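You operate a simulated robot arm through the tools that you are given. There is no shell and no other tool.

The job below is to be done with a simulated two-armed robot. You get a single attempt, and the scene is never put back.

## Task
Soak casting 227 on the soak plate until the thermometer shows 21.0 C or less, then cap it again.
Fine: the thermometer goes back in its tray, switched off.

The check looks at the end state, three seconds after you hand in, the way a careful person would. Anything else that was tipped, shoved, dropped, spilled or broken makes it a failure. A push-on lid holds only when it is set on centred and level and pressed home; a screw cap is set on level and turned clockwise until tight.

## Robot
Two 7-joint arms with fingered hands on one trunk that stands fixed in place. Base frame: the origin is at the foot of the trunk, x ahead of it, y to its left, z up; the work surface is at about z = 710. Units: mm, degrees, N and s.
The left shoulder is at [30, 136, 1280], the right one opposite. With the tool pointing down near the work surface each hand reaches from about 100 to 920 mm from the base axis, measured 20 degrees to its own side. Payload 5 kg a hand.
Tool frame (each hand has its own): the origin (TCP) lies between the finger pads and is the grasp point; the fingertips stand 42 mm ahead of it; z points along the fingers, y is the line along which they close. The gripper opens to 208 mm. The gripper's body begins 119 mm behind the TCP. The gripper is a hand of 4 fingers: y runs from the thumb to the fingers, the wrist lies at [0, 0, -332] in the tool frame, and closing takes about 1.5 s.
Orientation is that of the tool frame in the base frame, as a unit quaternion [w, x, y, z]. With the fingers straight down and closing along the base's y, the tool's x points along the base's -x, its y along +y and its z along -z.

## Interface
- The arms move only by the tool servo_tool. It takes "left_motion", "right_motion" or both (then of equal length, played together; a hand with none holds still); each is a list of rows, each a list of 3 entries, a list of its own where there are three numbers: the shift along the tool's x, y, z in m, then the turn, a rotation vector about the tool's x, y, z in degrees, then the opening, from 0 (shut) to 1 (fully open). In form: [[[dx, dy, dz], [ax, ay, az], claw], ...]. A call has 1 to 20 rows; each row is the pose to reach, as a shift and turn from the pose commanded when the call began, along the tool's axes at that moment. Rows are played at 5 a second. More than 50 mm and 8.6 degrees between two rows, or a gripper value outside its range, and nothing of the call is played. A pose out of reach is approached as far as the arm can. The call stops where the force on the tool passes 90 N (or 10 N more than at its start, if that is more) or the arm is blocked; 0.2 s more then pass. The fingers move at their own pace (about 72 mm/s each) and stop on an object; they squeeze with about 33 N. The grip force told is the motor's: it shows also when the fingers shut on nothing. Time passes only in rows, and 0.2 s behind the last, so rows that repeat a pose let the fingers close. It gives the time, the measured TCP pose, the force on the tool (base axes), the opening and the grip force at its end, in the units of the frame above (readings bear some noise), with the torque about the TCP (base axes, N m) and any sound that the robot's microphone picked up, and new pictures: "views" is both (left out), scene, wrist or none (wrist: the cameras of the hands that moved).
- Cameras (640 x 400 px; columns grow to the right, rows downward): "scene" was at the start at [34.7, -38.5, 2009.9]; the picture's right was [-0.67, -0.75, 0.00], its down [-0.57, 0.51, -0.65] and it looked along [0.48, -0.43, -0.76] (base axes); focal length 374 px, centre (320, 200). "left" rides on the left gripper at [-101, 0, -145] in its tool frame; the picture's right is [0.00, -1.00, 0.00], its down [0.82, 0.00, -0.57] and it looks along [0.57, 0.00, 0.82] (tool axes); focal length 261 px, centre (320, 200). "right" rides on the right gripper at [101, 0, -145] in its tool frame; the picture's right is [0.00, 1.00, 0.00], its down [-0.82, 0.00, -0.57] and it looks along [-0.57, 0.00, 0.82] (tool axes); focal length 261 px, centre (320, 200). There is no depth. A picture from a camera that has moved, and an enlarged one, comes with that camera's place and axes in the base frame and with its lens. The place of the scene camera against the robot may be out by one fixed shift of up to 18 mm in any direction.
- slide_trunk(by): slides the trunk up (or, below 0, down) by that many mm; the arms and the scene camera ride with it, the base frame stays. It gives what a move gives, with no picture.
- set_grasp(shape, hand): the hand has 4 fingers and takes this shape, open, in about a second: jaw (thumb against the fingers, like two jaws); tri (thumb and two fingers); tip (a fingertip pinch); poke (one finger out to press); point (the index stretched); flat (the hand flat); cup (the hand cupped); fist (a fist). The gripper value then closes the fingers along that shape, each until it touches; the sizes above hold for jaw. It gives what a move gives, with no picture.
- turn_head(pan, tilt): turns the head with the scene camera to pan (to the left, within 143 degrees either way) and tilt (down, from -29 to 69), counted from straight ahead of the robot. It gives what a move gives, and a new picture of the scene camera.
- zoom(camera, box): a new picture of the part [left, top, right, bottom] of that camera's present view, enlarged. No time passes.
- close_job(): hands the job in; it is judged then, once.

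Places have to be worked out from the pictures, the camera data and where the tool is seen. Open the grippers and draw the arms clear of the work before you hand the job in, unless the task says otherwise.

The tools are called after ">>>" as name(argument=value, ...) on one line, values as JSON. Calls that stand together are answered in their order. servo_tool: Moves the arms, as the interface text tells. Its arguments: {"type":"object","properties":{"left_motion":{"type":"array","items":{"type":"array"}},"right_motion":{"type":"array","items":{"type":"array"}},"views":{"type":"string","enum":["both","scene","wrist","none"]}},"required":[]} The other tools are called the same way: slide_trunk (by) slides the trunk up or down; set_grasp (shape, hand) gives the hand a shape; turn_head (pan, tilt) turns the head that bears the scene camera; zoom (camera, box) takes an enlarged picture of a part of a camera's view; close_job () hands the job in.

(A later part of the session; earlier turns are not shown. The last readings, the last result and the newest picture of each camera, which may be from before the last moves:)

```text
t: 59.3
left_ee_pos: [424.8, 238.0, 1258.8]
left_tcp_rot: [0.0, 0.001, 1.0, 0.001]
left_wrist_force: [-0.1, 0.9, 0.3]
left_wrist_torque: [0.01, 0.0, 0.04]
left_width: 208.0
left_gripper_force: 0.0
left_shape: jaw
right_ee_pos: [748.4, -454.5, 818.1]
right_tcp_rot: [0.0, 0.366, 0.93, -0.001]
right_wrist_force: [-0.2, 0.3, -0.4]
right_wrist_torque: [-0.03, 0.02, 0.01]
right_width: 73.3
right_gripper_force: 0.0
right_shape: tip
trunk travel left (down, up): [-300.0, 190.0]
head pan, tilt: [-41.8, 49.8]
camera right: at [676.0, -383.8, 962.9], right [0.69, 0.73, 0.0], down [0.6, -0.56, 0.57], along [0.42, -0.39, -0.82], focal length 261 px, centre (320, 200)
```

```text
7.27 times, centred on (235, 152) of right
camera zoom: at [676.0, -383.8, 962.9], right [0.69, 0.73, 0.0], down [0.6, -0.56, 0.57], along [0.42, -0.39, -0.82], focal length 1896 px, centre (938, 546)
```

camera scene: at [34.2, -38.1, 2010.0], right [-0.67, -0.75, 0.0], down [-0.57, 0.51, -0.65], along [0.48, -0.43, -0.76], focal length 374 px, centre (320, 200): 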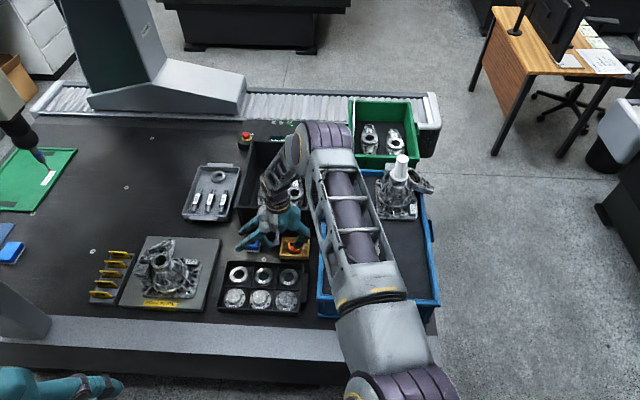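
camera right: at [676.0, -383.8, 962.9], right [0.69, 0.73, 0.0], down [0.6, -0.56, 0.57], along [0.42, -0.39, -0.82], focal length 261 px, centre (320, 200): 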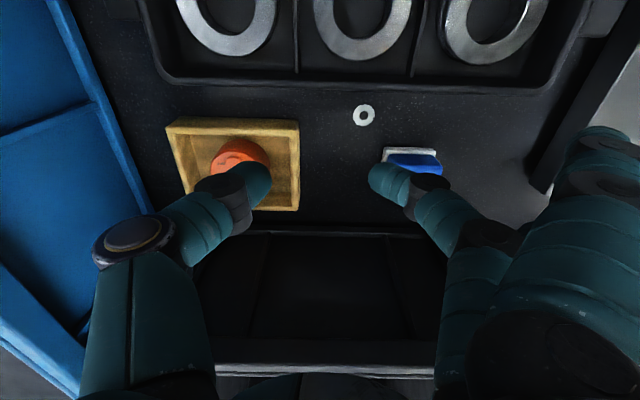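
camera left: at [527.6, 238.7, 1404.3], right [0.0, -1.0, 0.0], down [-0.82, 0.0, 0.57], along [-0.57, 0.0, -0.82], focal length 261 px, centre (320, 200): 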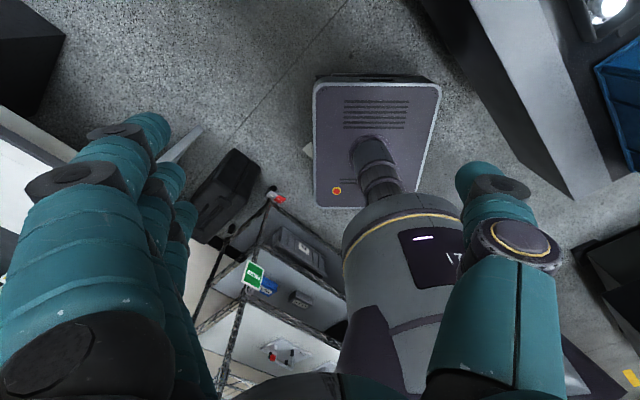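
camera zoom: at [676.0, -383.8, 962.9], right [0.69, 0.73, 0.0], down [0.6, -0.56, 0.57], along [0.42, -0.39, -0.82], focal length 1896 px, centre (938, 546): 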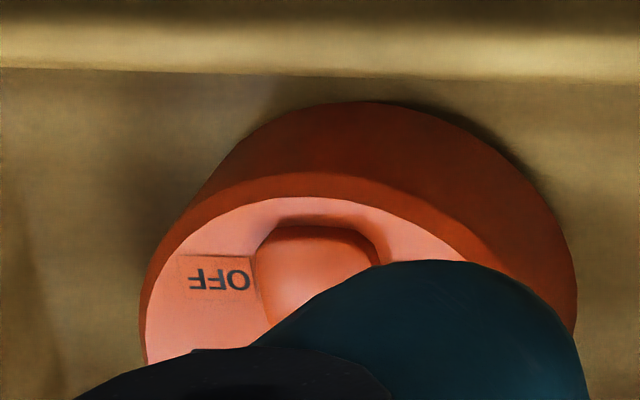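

The knob is a 16 mm raised button between ON and OFF. Relative to the pressing pose, contact was about 8 mm off in both directions, so I'll correct the position and approach again.

>>> servo_tool(right_motion=[[[-0.004, -0.01, 0], [0, 0, 0], 0.35], [[-0.008, -0.019, 0], [0, 0, 0], 0.35], [[-0.008, -0.019, 0.012], [0, 0, 0], 0.35], [[-0.008, -0.019, 0.024], [0, 0, 0], 0.35], [[-0.008, -0.019, 0.027], [0, 0, 0], 0.35], [[-0.008, -0.019, 0.029], [0, 0, 0], 0.35], [[-0.008, -0.019, 0.029], [0, 0, 0], 0.35]], views="wrist")

>>> zoom(camera="scene", box=[284, 236, 304, 252])

```text
t: 60.9
left_ee_pos: [425.4, 236.2, 1258.4]
left_tcp_rot: [0.0, 0.0, 1.0, 0.0]
left_wrist_force: [-1.0, 0.0, -1.1]
left_wrist_torque: [-0.01, -0.02, 0.0]
left_width: 207.6
left_gripper_force: 0.0
left_shape: jaw
right_ee_pos: [742.7, -472.6, 789.1]
right_tcp_rot: [0.001, 0.366, 0.931, 0.0]
right_wrist_force: [0.2, -0.7, 3.2]
right_wrist_torque: [-0.2, 0.07, 0.04]
right_width: 73.1
right_gripper_force: 0.1
right_shape: tip
trunk travel left (down, up): [-300.0, 190.0]
head pan, tilt: [-41.8, 49.8]
heard: click
camera right: at [669.0, -403.2, 934.5], right [0.69, 0.73, 0.0], down [0.6, -0.56, 0.57], along [0.42, -0.39, -0.82], focal length 261 px, centre (320, 200)
```

right: 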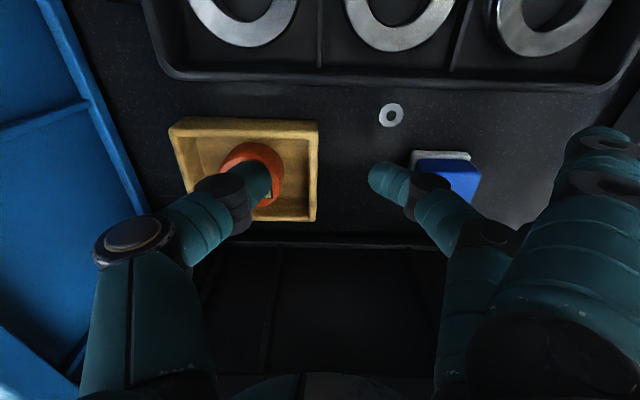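

```text
16.00 times, centred on (294, 244) of scene
camera zoom: at [34.3, -38.0, 2010.0], right [-0.67, -0.75, 0.0], down [-0.57, 0.51, -0.65], along [0.48, -0.43, -0.76], focal length 5988 px, centre (736, -504)
```

zoom: 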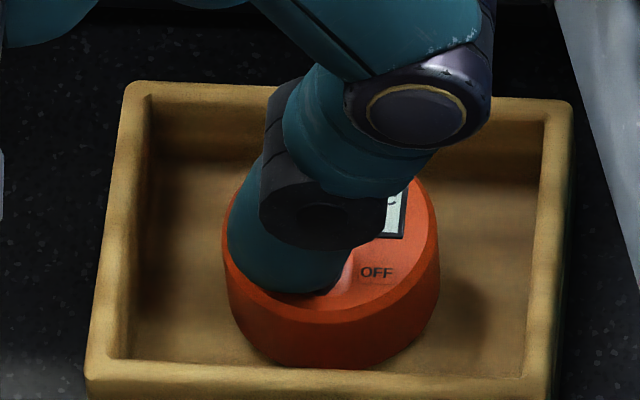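

Click: the display has lit up. I'll raise the hand off and read it.

>>> servo_tool(right_motion=[[[0, 0, -0.015], [0, 0, 0], 0.35], [[0, 0, -0.04], [0, 0, 0], 0.35], [[0, 0, -0.08], [0, 0, 0], 0.35], [[0, 0, -0.12], [0, 0, 0], 0.35], [[0, 0, -0.12], [0, 0, 0], 0.35]], views="wrist")

>>> zoom(camera="scene", box=[280, 232, 308, 256])

>>> zoom(camera="right", box=[220, 60, 340, 140])

```text
t: 62.1
left_ee_pos: [426.6, 235.4, 1258.6]
left_tcp_rot: [0.0, 0.0, 1.0, 0.0]
left_wrist_force: [0.3, -0.2, -0.6]
left_wrist_torque: [0.02, 0.09, 0.0]
left_width: 208.0
left_gripper_force: 0.1
left_shape: jaw
right_ee_pos: [742.9, -473.1, 911.8]
right_tcp_rot: [0.0, 0.367, 0.93, -0.001]
right_wrist_force: [-0.1, 0.0, -0.4]
right_wrist_torque: [0.02, 0.02, -0.02]
right_width: 73.2
right_gripper_force: 0.0
right_shape: tip
trunk travel left (down, up): [-300.0, 190.0]
head pan, tilt: [-41.8, 49.8]
camera right: at [669.8, -403.1, 1056.4], right [0.69, 0.73, 0.0], down [0.6, -0.56, 0.57], along [0.42, -0.39, -0.82], focal length 261 px, centre (320, 200)
```

right: 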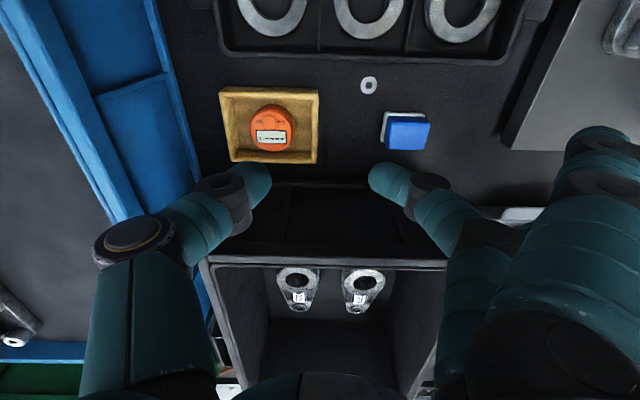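

```text
16.00 times, centred on (294, 244) of scene
camera zoom: at [36.0, -38.9, 2009.8], right [-0.67, -0.75, 0.0], down [-0.57, 0.51, -0.64], along [0.48, -0.43, -0.76], focal length 5988 px, centre (736, -504)
```

zoom: 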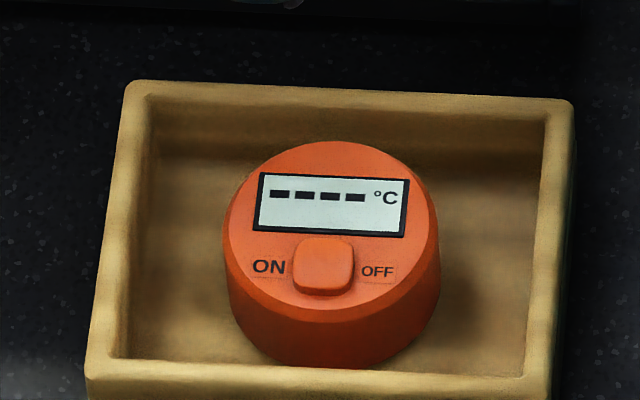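

```text
5.00 times, centred on (280, 100) of right
camera zoom: at [669.8, -403.1, 1056.4], right [0.69, 0.73, 0.0], down [0.6, -0.56, 0.57], along [0.42, -0.39, -0.82], focal length 1303 px, centre (520, 700)
```

zoom: 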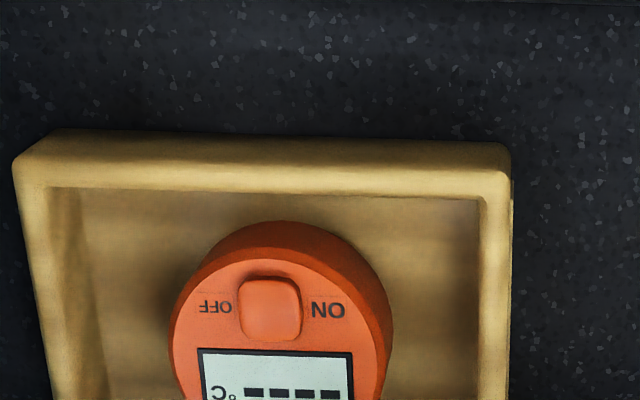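

The display shows "---- °C", so it needs contact with the casting. The puck centre is now at tool (-14, -59). I'll align thumb and middle finger around it, with the opening at 0.31, and descend part way.

>>> servo_tool(right_motion=[[[-0.003, -0.02, 0], [0, 0, 0], 0.33], [[-0.005, -0.04, 0], [0, 0, 0], 0.31], [[-0.007, -0.057, 0], [0, 0, 0], 0.31], [[-0.007, -0.057, 0.03], [0, 0, 0], 0.31], [[-0.007, -0.057, 0.06], [0, 0, 0], 0.31], [[-0.007, -0.057, 0.09], [0, 0, 0], 0.31], [[-0.007, -0.057, 0.105], [0, 0, 0], 0.31], [[-0.007, -0.057, 0.105], [0, 0, 0], 0.31]])

>>> zoom(camera="right", box=[200, 90, 440, 240])

>>> zoom(camera="scene", box=[240, 200, 330, 270])

```text
t: 63.9
left_ee_pos: [424.4, 236.6, 1260.6]
left_tcp_rot: [0.0, 0.001, 1.0, 0.0]
left_wrist_force: [-0.7, 0.5, 0.0]
left_wrist_torque: [-0.04, -0.04, -0.01]
left_width: 208.0
left_gripper_force: 0.0
left_shape: jaw
right_ee_pos: [708.5, -516.8, 805.6]
right_tcp_rot: [0.001, 0.366, 0.931, -0.001]
right_wrist_force: [-0.2, -0.3, 0.4]
right_wrist_torque: [-0.02, -0.02, 0.02]
right_width: 64.9
right_gripper_force: 0.1
right_shape: tip
trunk travel left (down, up): [-300.0, 190.0]
head pan, tilt: [-41.8, 49.8]
camera scene: at [34.2, -38.0, 2010.0], right [-0.67, -0.75, 0.0], down [-0.57, 0.51, -0.65], along [0.48, -0.43, -0.76], focal length 374 px, centre (320, 200)
camera right: at [635.2, -448.4, 950.3], right [0.69, 0.73, 0.0], down [0.6, -0.56, 0.57], along [0.42, -0.39, -0.82], focal length 261 px, centre (320, 200)
```

scene: 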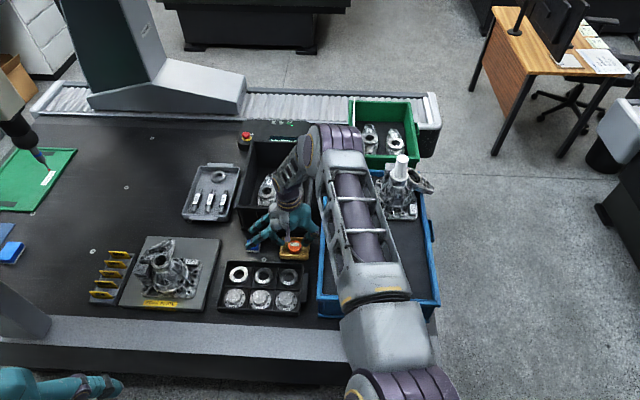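
right: 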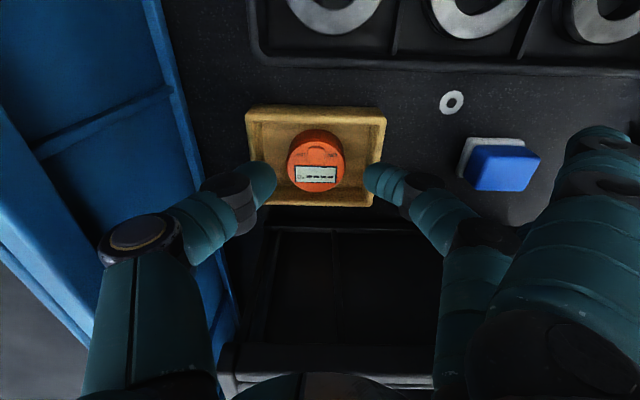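

```text
2.67 times, centred on (320, 165) of right
camera zoom: at [635.2, -448.4, 950.3], right [0.69, 0.73, 0.0], down [0.6, -0.56, 0.57], along [0.42, -0.39, -0.82], focal length 695 px, centre (320, 293)
```

zoom: 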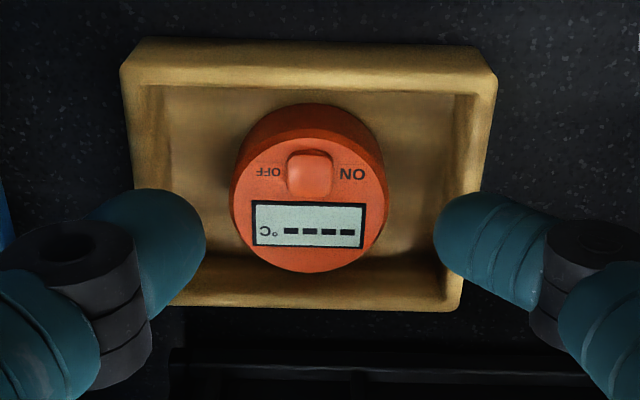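

```text
5.71 times, centred on (285, 235) of scene
camera zoom: at [34.2, -38.0, 2010.0], right [-0.67, -0.75, 0.0], down [-0.57, 0.51, -0.65], along [0.48, -0.43, -0.76], focal length 2139 px, centre (520, 0)
```

zoom: 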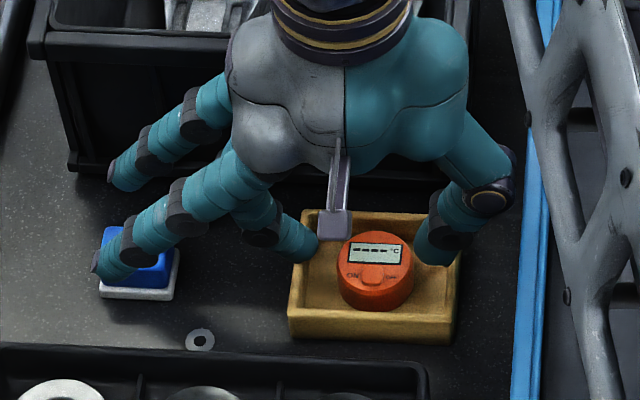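

The puck sits well between the thumb and middle finger. The stretched fingers pass close to the blue button on both sides, so I'll add 2° of lean and 2° of turn to clear it, descend to about z = 774, and inspect before closing.

>>> servo_tool(right_motion=[[[0, -0.002, 0], [-1, 0, 1], 0.31], [[0, -0.002, 0], [-2, 0, 2], 0.31], [[0, -0.002, 0.01], [-2, 0, 2], 0.31], [[0, -0.002, 0.02], [-2, 0, 2], 0.31], [[0, -0.002, 0.03], [-2, 0, 2], 0.31], [[0, -0.002, 0.03], [-2, 0, 2], 0.31]], views="wrist")

>>> zoom(camera="right", box=[200, 90, 440, 240])

>>> zoom(camera="scene", box=[240, 210, 330, 270])

>>> zoom(camera="right", box=[420, 80, 640, 230])

```text
t: 65.3
left_ee_pos: [423.4, 237.6, 1260.7]
left_tcp_rot: [0.001, 0.001, 1.0, 0.0]
left_wrist_force: [-0.2, 0.0, 0.2]
left_wrist_torque: [0.0, -0.01, 0.04]
left_width: 208.1
left_gripper_force: 0.0
left_shape: jaw
right_ee_pos: [709.0, -518.0, 778.1]
right_tcp_rot: [0.01, 0.382, 0.924, 0.016]
right_wrist_force: [2.4, 3.6, 34.3]
right_wrist_torque: [0.8, -0.72, 0.06]
right_width: 64.1
right_gripper_force: 0.1
right_shape: tip
trunk travel left (down, up): [-300.0, 190.0]
head pan, tilt: [-41.8, 49.8]
camera right: at [634.3, -449.8, 922.7], right [0.71, 0.7, 0.04], down [0.56, -0.6, 0.58], along [0.43, -0.39, -0.82], focal length 261 px, centre (320, 200)
```

right: 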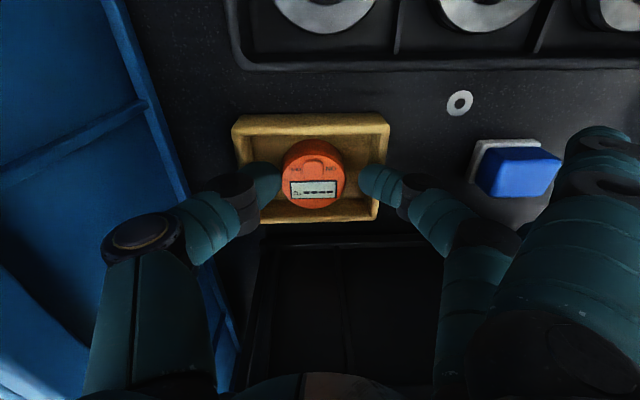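

```text
2.67 times, centred on (320, 165) of right
camera zoom: at [634.3, -449.8, 922.7], right [0.71, 0.7, 0.04], down [0.56, -0.6, 0.58], along [0.43, -0.39, -0.82], focal length 695 px, centre (320, 293)
```

zoom: 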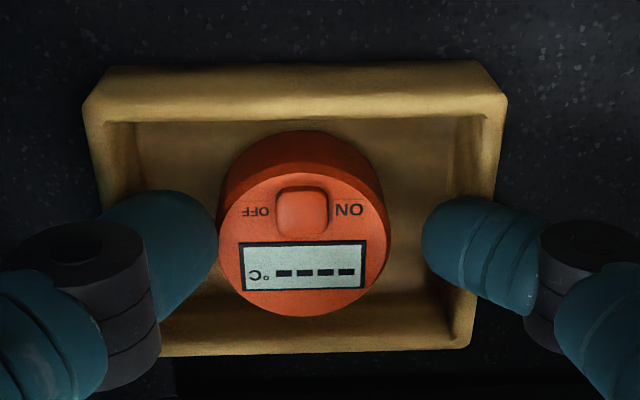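

```text
6.67 times, centred on (285, 240) of scene
camera zoom: at [32.1, -36.2, 2010.4], right [-0.67, -0.75, 0.0], down [-0.57, 0.51, -0.65], along [0.48, -0.43, -0.76], focal length 2495 px, centre (553, -67)
```

zoom: 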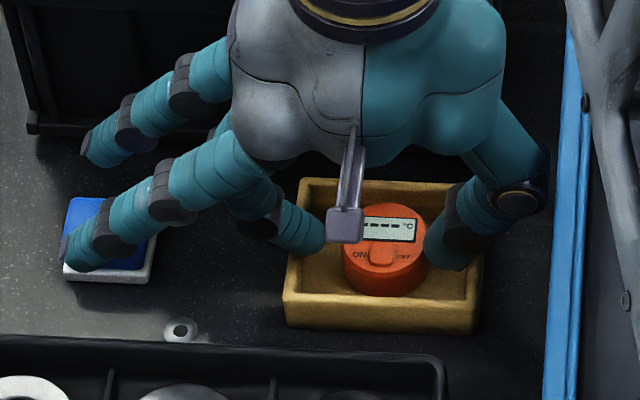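

```text
2.67 times, centred on (530, 155) of right
camera zoom: at [634.3, -449.8, 922.7], right [0.71, 0.7, 0.04], down [0.56, -0.6, 0.58], along [0.43, -0.39, -0.82], focal length 695 px, centre (-240, 320)
```

zoom: 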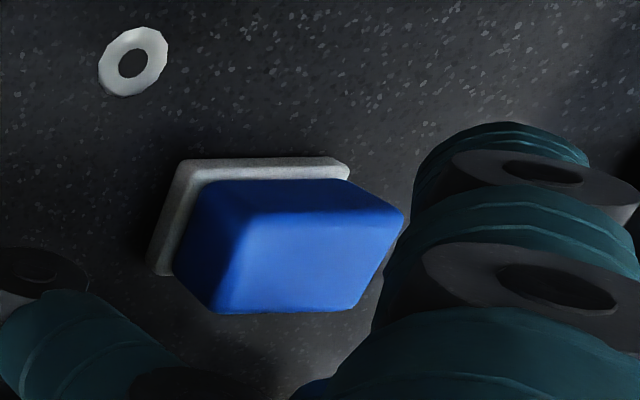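

A 34 N contact appeared at z of about 778, so something touched: a tray wall, or a stretched finger on the blue block. I'll back off and check that nothing moved.

>>> servo_tool(right_motion=[[[0, 0, -0.006], [0, 0, 0], 0.31], [[0, 0, -0.02], [0, 0, 0], 0.31], [[0, 0, -0.05], [0, 0, 0], 0.31], [[0, 0, -0.09], [0, 0, 0], 0.31], [[0, 0, -0.13], [2, 0, 0], 0.31], [[0, 0, -0.13], [2, 0, 0], 0.31]], views="wrist")

>>> zoom(camera="right", box=[250, 50, 490, 180])

>>> zoom(camera="scene", box=[235, 225, 315, 275])

```text
t: 66.7
left_ee_pos: [425.9, 235.7, 1260.4]
left_tcp_rot: [0.001, 0.0, 1.0, 0.0]
left_wrist_force: [-0.2, -0.7, -0.2]
left_wrist_torque: [0.07, 0.04, 0.0]
left_width: 207.9
left_gripper_force: 0.1
left_shape: jaw
right_ee_pos: [704.1, -525.7, 902.7]
right_tcp_rot: [-0.001, 0.383, 0.924, 0.0]
right_wrist_force: [0.3, 0.1, 0.4]
right_wrist_torque: [0.08, 0.03, -0.04]
right_width: 64.0
right_gripper_force: 0.0
right_shape: tip
trunk travel left (down, up): [-300.0, 190.0]
head pan, tilt: [-41.8, 49.8]
camera right: at [632.6, -453.1, 1048.0], right [0.71, 0.7, 0.0], down [0.58, -0.58, 0.57], along [0.4, -0.41, -0.82], focal length 261 px, centre (320, 200)
```

right: 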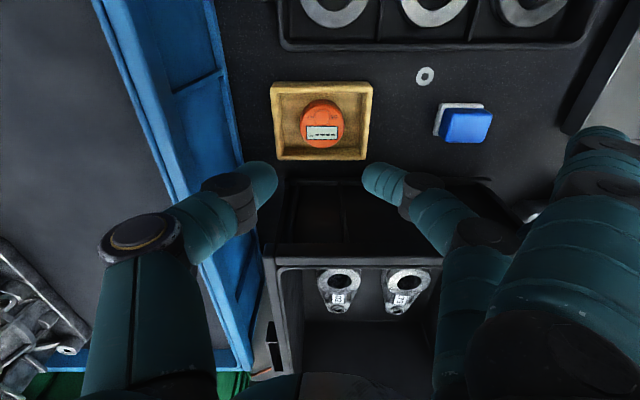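

```text
2.67 times, centred on (370, 115) of right
camera zoom: at [632.6, -453.1, 1048.0], right [0.71, 0.7, 0.0], down [0.58, -0.58, 0.57], along [0.4, -0.41, -0.82], focal length 695 px, centre (187, 427)
```

zoom: 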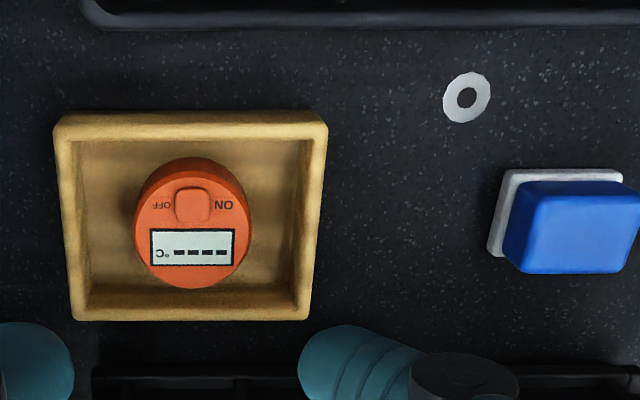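

```text
8.00 times, centred on (275, 250) of scene
camera zoom: at [35.2, -40.0, 2009.8], right [-0.67, -0.75, 0.0], down [-0.57, 0.51, -0.64], along [0.48, -0.43, -0.76], focal length 2994 px, centre (680, -200)
```

zoom: 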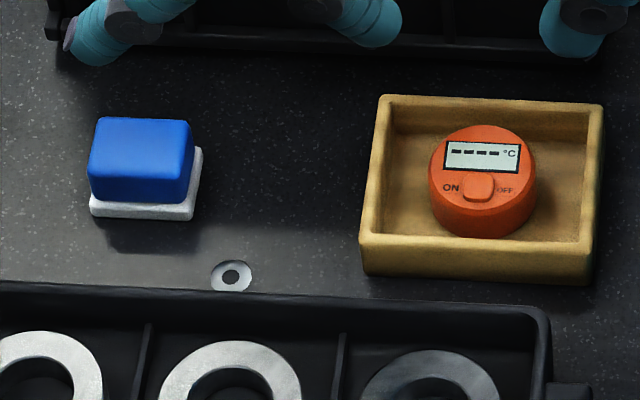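

Nothing has shifted. The fingertips had landed on the tray's side walls. Pinching along the tray's diagonal leaves room for them, so I'll turn 30° the other way and lean 4° to keep the stretched fingers high, narrow the opening to 0.29, and come down part way.

>>> servo_tool(right_motion=[[[0, 0, 0], [0, 0, -7], 0.29], [[0, 0, 0], [0, 0, -14], 0.29], [[0, 0, 0], [0, 0, -21], 0.29], [[0, 0, 0], [0, 0, -27], 0.29], [[0.0, -0.001, 0], [-1.5, 0.4, -30], 0.29], [[-0.001, -0.001, 0.02], [-3.9, 1.05, -30], 0.29], [[-0.001, -0.001, 0.05], [-3.9, 1.05, -30], 0.29], [[-0.001, -0.001, 0.08], [-3.9, 1.05, -30], 0.29], [[-0.001, -0.001, 0.1], [-3.9, 1.05, -30], 0.29], [[-0.001, -0.001, 0.1], [-3.9, 1.05, -30], 0.29]])

>>> zoom(camera="right", box=[200, 90, 440, 240])

>>> zoom(camera="scene", box=[225, 200, 335, 275])

```text
t: 68.9
left_ee_pos: [425.5, 236.5, 1260.3]
left_tcp_rot: [0.0, 0.0, 1.0, 0.0]
left_wrist_force: [-1.0, -0.2, 0.8]
left_wrist_torque: [0.0, 0.01, -0.03]
left_width: 208.0
left_gripper_force: 0.0
left_shape: jaw
right_ee_pos: [702.6, -522.8, 804.0]
right_tcp_rot: [0.004, 0.129, 0.991, 0.034]
right_wrist_force: [0.7, 0.4, 0.5]
right_wrist_torque: [-0.04, -0.06, 0.03]
right_width: 60.9
right_gripper_force: 0.0
right_shape: tip
trunk travel left (down, up): [-300.0, 190.0]
head pan, tilt: [-41.8, 49.8]
camera scene: at [34.1, -38.1, 2010.0], right [-0.67, -0.75, 0.0], down [-0.57, 0.51, -0.65], along [0.48, -0.43, -0.76], focal length 374 px, centre (320, 200)
camera right: at [603.2, -505.8, 949.0], right [0.26, 0.96, 0.07], down [0.78, -0.25, 0.57], along [0.57, -0.1, -0.82], focal length 261 px, centre (320, 200)
```

scene: 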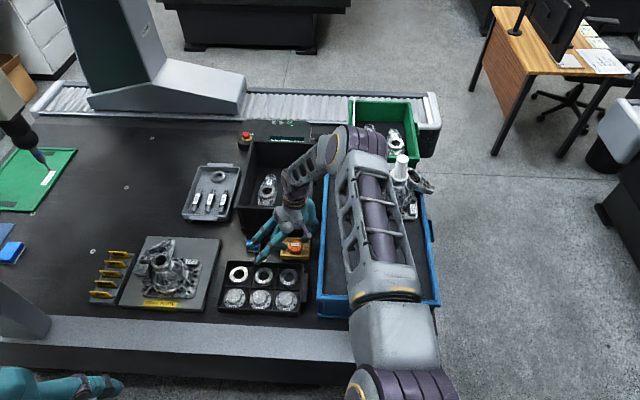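
right: 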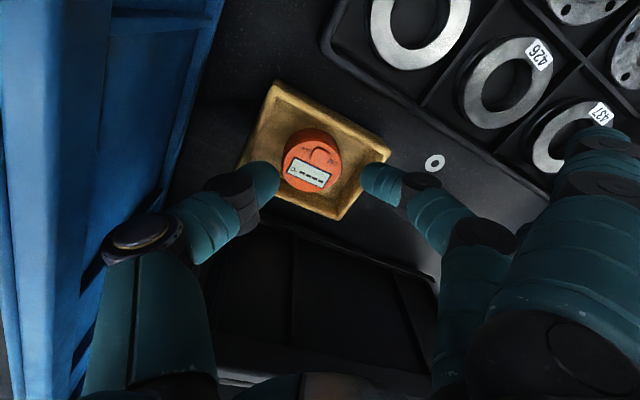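

```text
2.67 times, centred on (320, 165) of right
camera zoom: at [603.2, -505.8, 949.0], right [0.26, 0.96, 0.07], down [0.78, -0.25, 0.57], along [0.57, -0.1, -0.82], focal length 695 px, centre (320, 293)
```

zoom: 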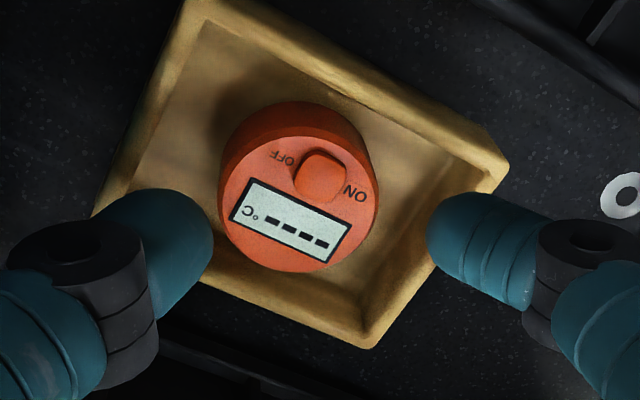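

```text
5.33 times, centred on (280, 238) of scene
camera zoom: at [34.1, -38.1, 2010.0], right [-0.67, -0.75, 0.0], down [-0.57, 0.51, -0.65], along [0.48, -0.43, -0.76], focal length 1996 px, centre (533, 0)
```

zoom: 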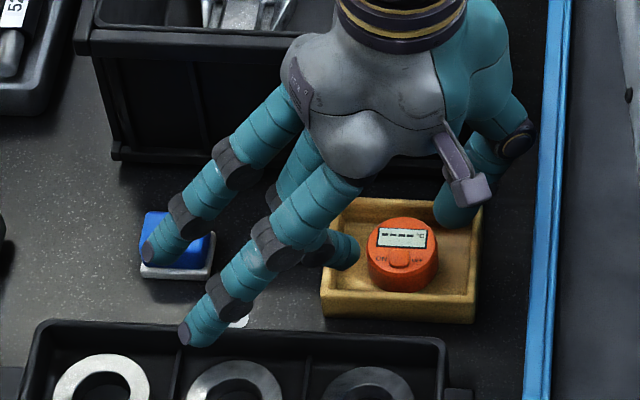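

The stretched fingers now clear the block and ring tray by 20 mm or more, and the diagonal pinch fits inside the tray once I shift 4 mm toward the thumb. I'll descend to about z = 778 and then check the force.

>>> servo_tool(right_motion=[[[0, -0.002, 0.004], [0, 0, 0], 0.29], [[0, -0.004, 0.008], [0, 0, 0], 0.29], [[0, -0.005, 0.016], [0, 0, 0], 0.29], [[0, -0.0057, 0.024], [0, 0, 0], 0.29], [[0, -0.0057, 0.024], [0, 0, 0], 0.29]], views="none")

>>> zoom(camera="right", box=[200, 90, 440, 240])

>>> zoom(camera="scene", box=[225, 200, 335, 275])

```text
t: 70.1
left_ee_pos: [425.8, 236.7, 1259.9]
left_tcp_rot: [0.0, 0.0, 1.0, 0.0]
left_wrist_force: [0.8, -0.2, -0.2]
left_wrist_torque: [0.0, 0.02, 0.01]
left_width: 208.0
left_gripper_force: 0.1
left_shape: jaw
right_ee_pos: [702.5, -528.1, 780.1]
right_tcp_rot: [0.005, 0.131, 0.991, 0.035]
right_wrist_force: [1.1, 1.5, 1.5]
right_wrist_torque: [-0.02, 0.03, 0.01]
right_width: 59.9
right_gripper_force: 0.1
right_shape: tip
trunk travel left (down, up): [-300.0, 190.0]
head pan, tilt: [-41.8, 49.8]
```

```text
2.67 times, centred on (320, 165) of right
camera zoom: at [602.9, -510.5, 924.7], right [0.26, 0.96, 0.07], down [0.78, -0.25, 0.57], along [0.57, -0.1, -0.82], focal length 695 px, centre (320, 293)
```

zoom: 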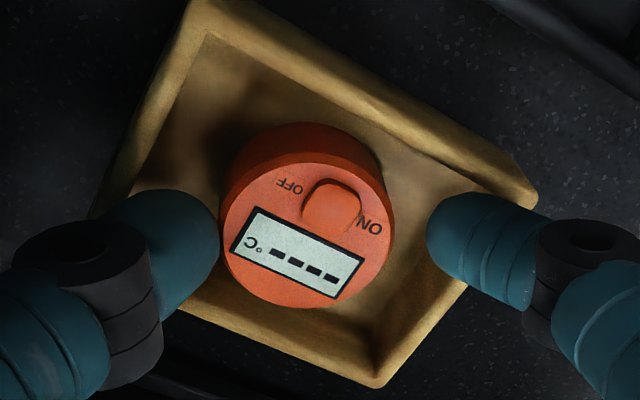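

```text
5.33 times, centred on (280, 238) of scene
camera zoom: at [34.5, -38.0, 2009.9], right [-0.67, -0.75, 0.0], down [-0.57, 0.51, -0.65], along [0.48, -0.43, -0.76], focal length 1996 px, centre (533, 0)
```

zoom: 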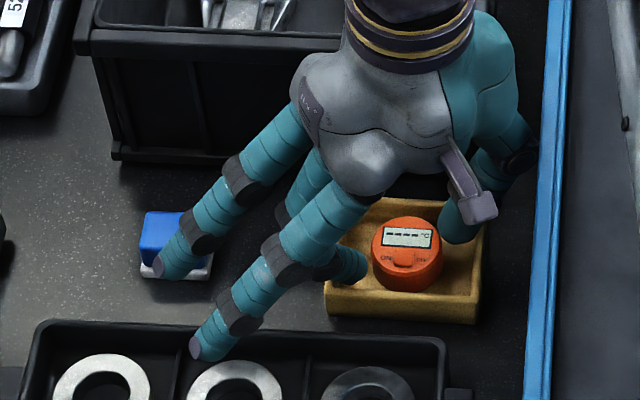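

The thumb nearly touches the puck while the finger side has room. I'll shift another 4 mm toward the thumb, lower 8 mm, and check the force.

>>> servo_tool(right_motion=[[[0, -0.002, 0], [0, 0, 0], 0.29], [[0, -0.004, 0], [0, 0, 0], 0.29], [[0, -0.0045, 0.003], [0, 0, 0], 0.29], [[0, -0.0045, 0.006], [0, 0, 0], 0.29], [[0, -0.0045, 0.008], [0, 0, 0], 0.29], [[0, -0.0045, 0.008], [0, 0, 0], 0.29]], views="none")

>>> zoom(camera="right", box=[200, 90, 440, 240])

>>> zoom(camera="scene", box=[225, 200, 335, 275])

```text
t: 71.5
left_ee_pos: [425.8, 237.0, 1259.4]
left_tcp_rot: [0.0, 0.0, 1.0, -0.001]
left_wrist_force: [-0.3, 1.1, -0.1]
left_wrist_torque: [-0.02, -0.03, 0.01]
left_width: 208.2
left_gripper_force: 0.0
left_shape: jaw
right_ee_pos: [702.1, -532.3, 771.1]
right_tcp_rot: [0.005, 0.131, 0.991, 0.035]
right_wrist_force: [0.6, -0.5, 2.7]
right_wrist_torque: [-0.09, -0.02, 0.11]
right_width: 58.3
right_gripper_force: 0.0
right_shape: tip
trunk travel left (down, up): [-300.0, 190.0]
head pan, tilt: [-41.8, 49.8]
```

```text
2.67 times, centred on (320, 165) of right
camera zoom: at [602.4, -515.0, 916.4], right [0.26, 0.96, 0.07], down [0.78, -0.25, 0.57], along [0.57, -0.1, -0.82], focal length 695 px, centre (320, 293)
```

zoom: 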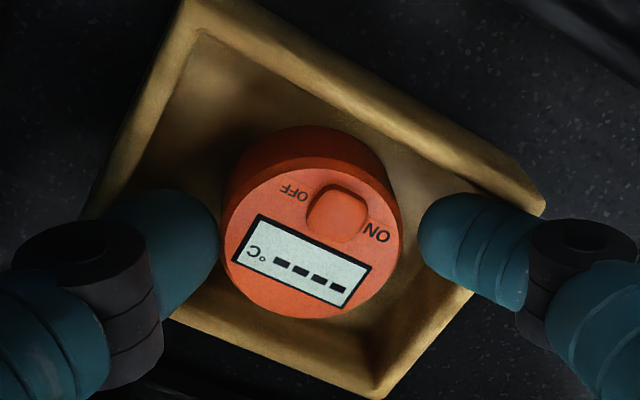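

```text
5.33 times, centred on (280, 238) of scene
camera zoom: at [34.3, -38.2, 2009.9], right [-0.67, -0.75, 0.0], down [-0.57, 0.51, -0.65], along [0.48, -0.43, -0.76], focal length 1996 px, centre (533, 0)
```

zoom: 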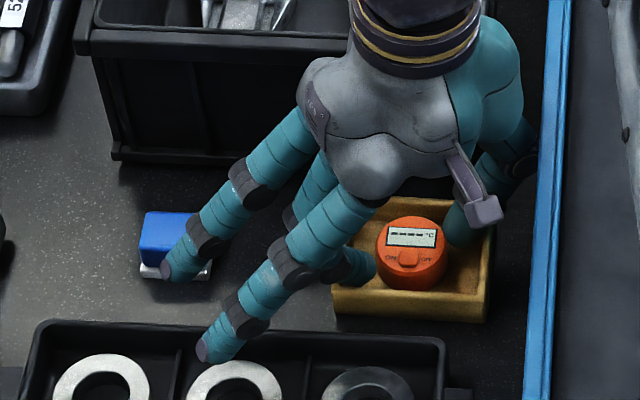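

The tray seems to have slid about 8 mm to the right as the thumb caught its far wall; I'll nudge it back when the thermometer returns. The fingers now straddle the puck, so I'll close on it.

>>> servo_tool(right_motion=[[[0, 0, 0], [0, 0, 0], 0.24], [[0, 0, 0], [0, 0, 0], 0.2], [[0, 0, 0], [0, 0, 0], 0.1], [[0, 0, 0], [0, 0, 0], 0.0], [[0, 0, 0], [0, 0, 0], 0.0], [[0, 0, 0], [0, 0, 0], 0.0]], views="none")

>>> zoom(camera="right", box=[200, 90, 440, 240])

>>> zoom(camera="scene", box=[225, 200, 335, 275])

```text
t: 72.9
left_ee_pos: [425.1, 236.2, 1260.1]
left_tcp_rot: [0.001, 0.0, 1.0, 0.0]
left_wrist_force: [0.2, -0.4, -0.9]
left_wrist_torque: [0.0, -0.04, -0.01]
left_width: 207.7
left_gripper_force: 0.0
left_shape: jaw
right_ee_pos: [702.6, -533.6, 771.4]
right_tcp_rot: [0.005, 0.13, 0.991, 0.034]
right_wrist_force: [-0.4, 0.9, -0.9]
right_wrist_torque: [0.02, -0.01, 0.03]
right_width: 48.3
right_gripper_force: 33.0
right_shape: tip
trunk travel left (down, up): [-300.0, 190.0]
head pan, tilt: [-41.8, 49.8]
```

```text
2.67 times, centred on (320, 165) of right
camera zoom: at [602.5, -514.9, 916.3], right [0.26, 0.96, 0.07], down [0.78, -0.25, 0.57], along [0.57, -0.1, -0.82], focal length 695 px, centre (320, 293)
```

zoom: 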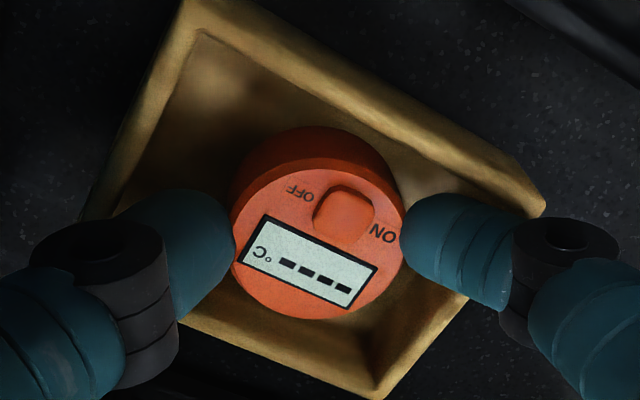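

```text
5.33 times, centred on (280, 238) of scene
camera zoom: at [34.7, -38.3, 2009.9], right [-0.67, -0.75, 0.0], down [-0.57, 0.51, -0.65], along [0.48, -0.43, -0.76], focal length 1996 px, centre (533, 0)
```

zoom: 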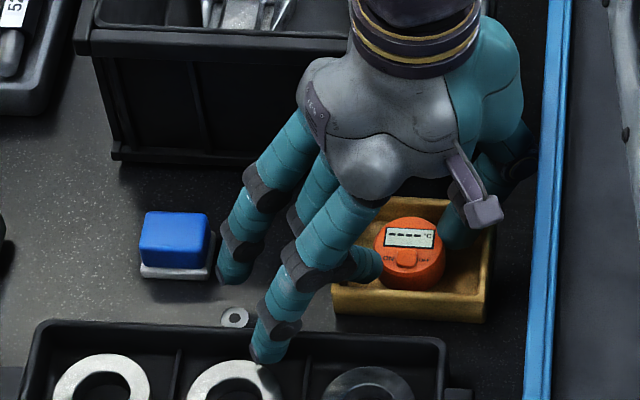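

The puck is gripped at 33 N. I'll lift it straight up and check.

>>> servo_tool(right_motion=[[[0, 0, -0.004], [0, 0, 0], 0], [[0, -0.0, -0.012], [0, 0, 0], 0], [[0, 0.001, -0.03], [0, 0, 0], 0], [[0, 0.003, -0.06], [0, 0, 0], 0], [[0, 0.006, -0.1], [0, 0, 0], 0], [[0, 0.009, -0.14], [0, 0, 0], 0], [[0, 0.011, -0.17], [0, 0, 0], 0], [[0, 0.011, -0.17], [0, 0, 0], 0]])

>>> zoom(camera="right", box=[200, 90, 440, 240])

>>> zoom(camera="scene", box=[225, 180, 335, 275])

```text
t: 74.7
left_ee_pos: [426.8, 236.1, 1260.4]
left_tcp_rot: [0.0, -0.001, 1.0, 0.001]
left_wrist_force: [0.2, 0.2, -0.6]
left_wrist_torque: [0.02, 0.05, 0.01]
left_width: 208.0
left_gripper_force: 0.1
left_shape: jaw
right_ee_pos: [699.8, -531.1, 942.0]
right_tcp_rot: [0.004, 0.13, 0.991, 0.035]
right_wrist_force: [0.0, 0.4, -0.6]
right_wrist_torque: [0.02, 0.03, -0.01]
right_width: 48.2
right_gripper_force: 33.6
right_shape: tip
trunk travel left (down, up): [-300.0, 190.0]
head pan, tilt: [-41.8, 49.8]
camera scene: at [35.5, -38.7, 2009.8], right [-0.67, -0.75, 0.0], down [-0.57, 0.51, -0.65], along [0.48, -0.43, -0.76], focal length 374 px, centre (320, 200)
camera right: at [599.8, -514.0, 1087.1], right [0.26, 0.96, 0.07], down [0.78, -0.25, 0.57], along [0.57, -0.1, -0.82], focal length 261 px, centre (320, 200)
```

scene: 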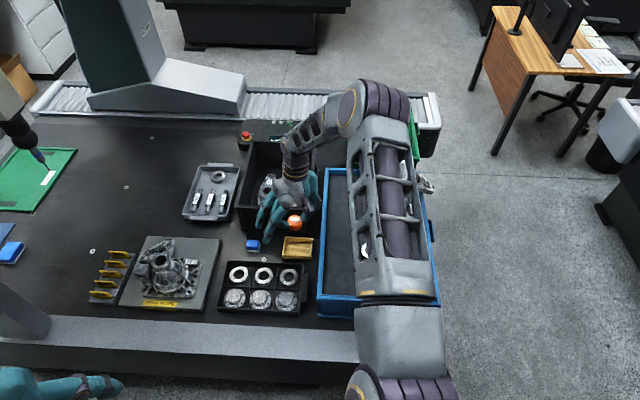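
right: 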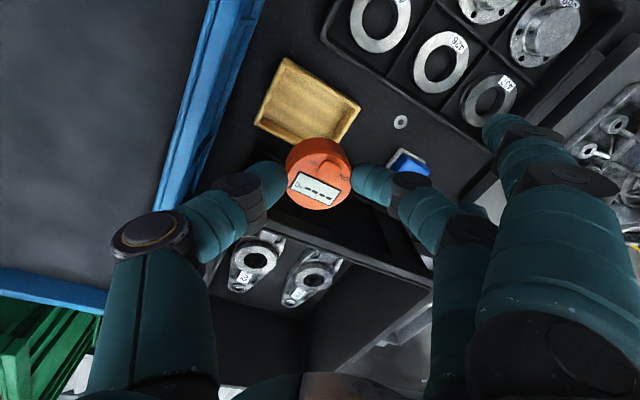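

```text
2.67 times, centred on (320, 165) of right
camera zoom: at [599.8, -514.0, 1087.1], right [0.26, 0.96, 0.07], down [0.78, -0.25, 0.57], along [0.57, -0.1, -0.82], focal length 695 px, centre (320, 293)
```

zoom: 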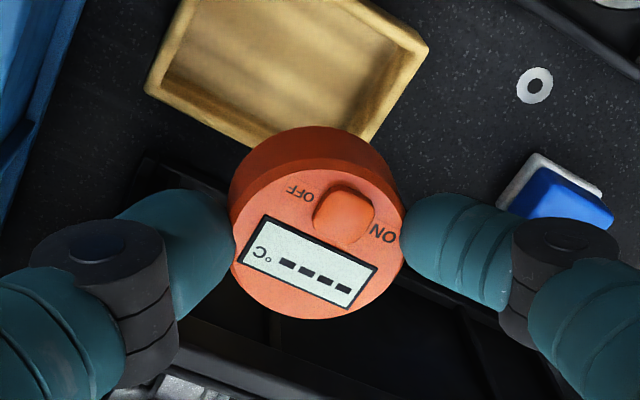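

```text
4.21 times, centred on (280, 228) of scene
camera zoom: at [35.5, -38.7, 2009.8], right [-0.67, -0.75, 0.0], down [-0.57, 0.51, -0.65], along [0.48, -0.43, -0.76], focal length 1576 px, centre (488, 84)
```

zoom: 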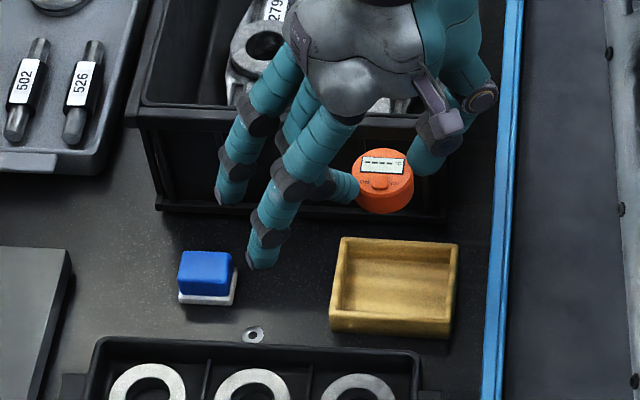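

The thermometer is held firmly and level. I'll carry it at z of about 1010 to above the casting's neck, near (897, -88), turning 30° on the way.

>>> servo_tool(right_motion=[[[0, 0.0024, -0.034], [0, 0, 0], 0], [[0, 0.0048, -0.0679], [0, 0, 0], 0], [[-0.003, 0.022, -0.0667], [0, 0.1, -1], 0], [[-0.0081, 0.056, -0.0643], [0, 0.25, -3.4], 0], [[-0.0135, 0.0902, -0.0619], [0, 0.4, -5.7], 0], [[-0.0189, 0.1243, -0.0595], [0, 0.55, -7.9], 0], [[-0.0243, 0.1584, -0.0571], [0, 0.7, -10.1], 0], [[-0.0297, 0.1926, -0.0547], [0, 0.86, -12.3], 0], [[-0.0351, 0.2267, -0.0523], [0, 1.0, -14.5], 0], [[-0.0405, 0.2608, -0.05], [0, 1.17, -16.7], 0], [[-0.0459, 0.295, -0.0476], [0, 1.3, -18.9], 0], [[-0.0513, 0.3291, -0.0452], [0, 1.47, -21.1], 0], [[-0.0567, 0.3632, -0.0428], [0, 1.6, -23.3], 0], [[-0.0621, 0.3974, -0.0404], [0, 1.78, -25.5], 0], [[-0.0675, 0.4315, -0.038], [0, 1.9, -27.7], 0], [[-0.0725, 0.463, -0.0358], [0, 2.05, -29.3], 0], [[-0.0756, 0.4826, -0.0344], [0, 2.1, -29.9], 0], [[-0.0756, 0.4826, -0.0344], [0, 2.1, -29.9], 0]])

>>> zoom(camera="right", box=[200, 40, 440, 220])

>>> zoom(camera="scene", box=[80, 190, 230, 320])

```text
t: 78.5
left_ee_pos: [426.2, 236.3, 1260.3]
left_tcp_rot: [0.0, -0.001, 1.0, -0.001]
left_wrist_force: [-0.4, -0.3, -0.3]
left_wrist_torque: [0.01, -0.03, -0.01]
left_width: 208.1
left_gripper_force: 0.1
left_shape: jaw
right_ee_pos: [897.7, -89.4, 1010.1]
right_tcp_rot: [-0.007, -0.13, 0.991, 0.035]
right_wrist_force: [-0.2, 0.4, -1.6]
right_wrist_torque: [0.02, 0.0, -0.01]
right_width: 48.0
right_gripper_force: 33.5
right_shape: tip
trunk travel left (down, up): [-300.0, 190.0]
head pan, tilt: [-41.8, 49.8]
camera scene: at [34.6, -38.8, 2009.9], right [-0.67, -0.75, 0.0], down [-0.57, 0.51, -0.65], along [0.48, -0.43, -0.76], focal length 374 px, centre (320, 200)
camera right: at [803.0, -124.5, 1153.9], right [-0.25, 0.96, 0.07], down [0.8, 0.17, 0.57], along [0.54, 0.2, -0.82], focal length 261 px, centre (320, 200)
```

scene: 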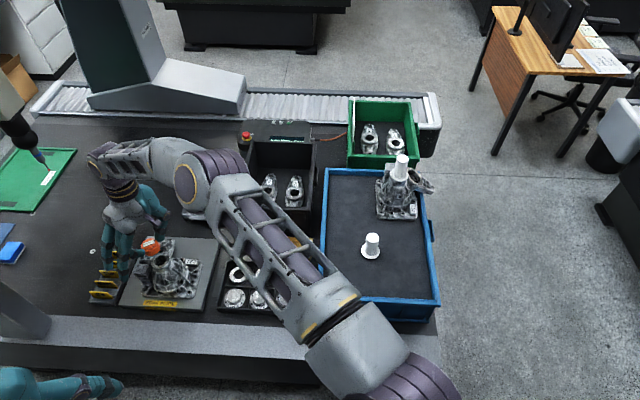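
right: 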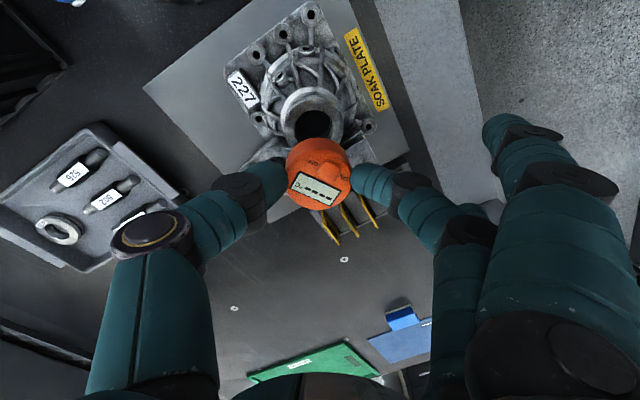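

```text
2.22 times, centred on (320, 130) of right
camera zoom: at [803.0, -124.5, 1153.9], right [-0.25, 0.96, 0.07], down [0.8, 0.17, 0.57], along [0.54, 0.2, -0.82], focal length 579 px, centre (320, 356)
```

zoom: 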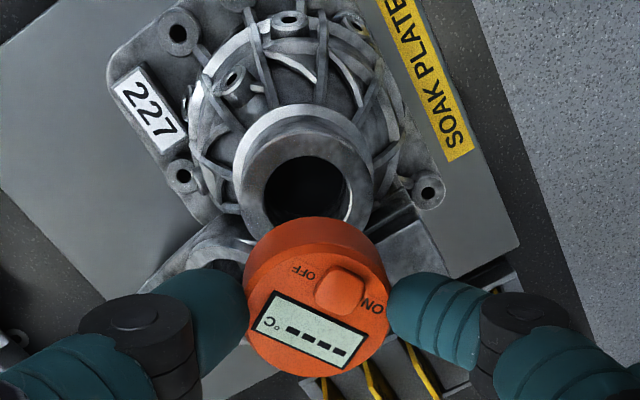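

```text
3.08 times, centred on (155, 255) of scene
camera zoom: at [34.6, -38.8, 2009.9], right [-0.67, -0.75, 0.0], down [-0.57, 0.51, -0.65], along [0.48, -0.43, -0.76], focal length 1152 px, centre (828, 31)
```

zoom: 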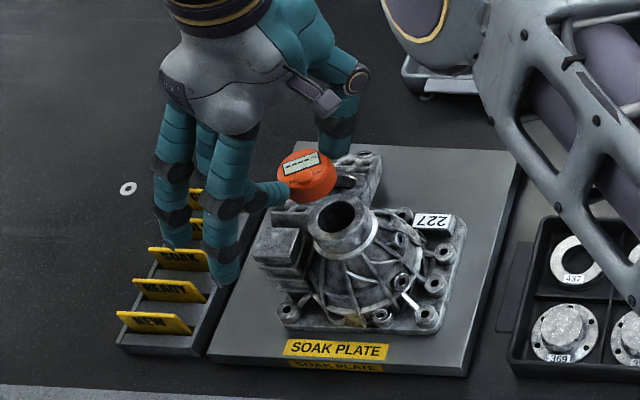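

The neck centre works out at about (895, -88), with the puck about 4 mm too far forward. I'll correct that and lower vertically to about 8 mm above the expected contact.

>>> servo_tool(right_motion=[[[0.004, 0, 0], [0, 0, 0], 0], [[0.004, -0.001, 0.015], [0, 0, 0], 0], [[0.004, -0.0021, 0.03], [0, 0, 0], 0], [[0.004, -0.0032, 0.045], [0, 0, 0], 0], [[0.004, -0.0042, 0.06], [0, 0, 0], 0], [[0.004, -0.0042, 0.06], [0, 0, 0], 0]])

>>> zoom(camera="right", box=[200, 40, 440, 220])

>>> zoom(camera="scene", box=[110, 220, 210, 300])

```text
t: 79.9
left_ee_pos: [426.2, 237.3, 1258.3]
left_tcp_rot: [0.001, 0.0, 1.0, 0.0]
left_wrist_force: [-0.6, -0.1, -0.4]
left_wrist_torque: [0.01, 0.05, -0.01]
left_width: 207.7
left_gripper_force: 0.0
left_shape: jaw
right_ee_pos: [895.5, -91.1, 949.8]
right_tcp_rot: [-0.004, -0.131, 0.991, 0.034]
right_wrist_force: [1.1, -0.1, 9.2]
right_wrist_torque: [-0.02, -0.05, 0.0]
right_width: 48.3
right_gripper_force: 32.6
right_shape: tip
trunk travel left (down, up): [-300.0, 190.0]
head pan, tilt: [-41.8, 49.8]
camera scene: at [34.1, -38.1, 2010.1], right [-0.67, -0.75, 0.0], down [-0.57, 0.51, -0.65], along [0.48, -0.43, -0.76], focal length 374 px, centre (320, 200)
camera right: at [800.2, -126.2, 1095.4], right [-0.25, 0.96, 0.07], down [0.8, 0.17, 0.57], along [0.54, 0.2, -0.82], focal length 261 px, centre (320, 200)
```

scene: 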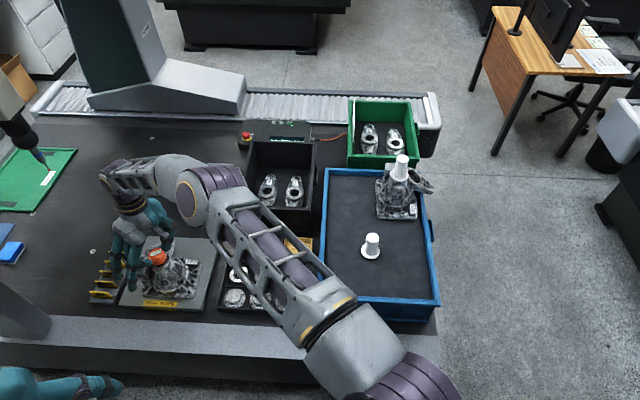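
right: 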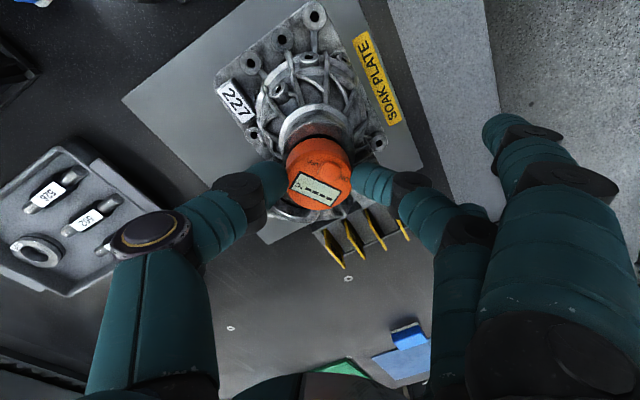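

```text
2.22 times, centred on (320, 130) of right
camera zoom: at [800.2, -126.2, 1095.4], right [-0.25, 0.96, 0.07], down [0.8, 0.17, 0.57], along [0.54, 0.2, -0.82], focal length 579 px, centre (320, 356)
```

zoom: 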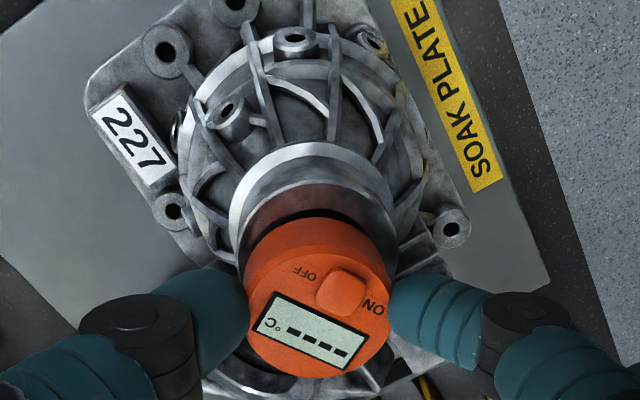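

```text
5.00 times, centred on (160, 260) of scene
camera zoom: at [34.1, -38.1, 2010.1], right [-0.67, -0.75, 0.0], down [-0.57, 0.51, -0.65], along [0.48, -0.43, -0.76], focal length 1871 px, centre (1120, -100)
```

zoom: 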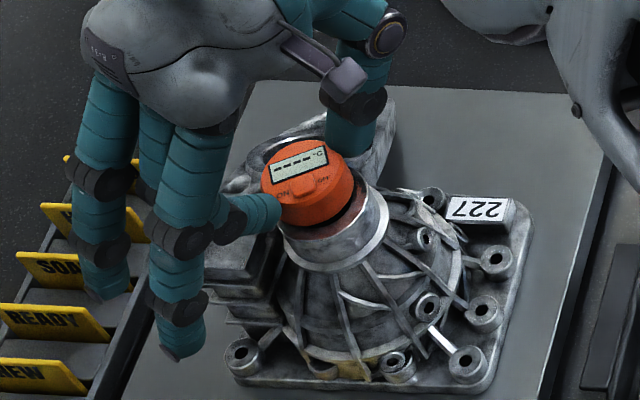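

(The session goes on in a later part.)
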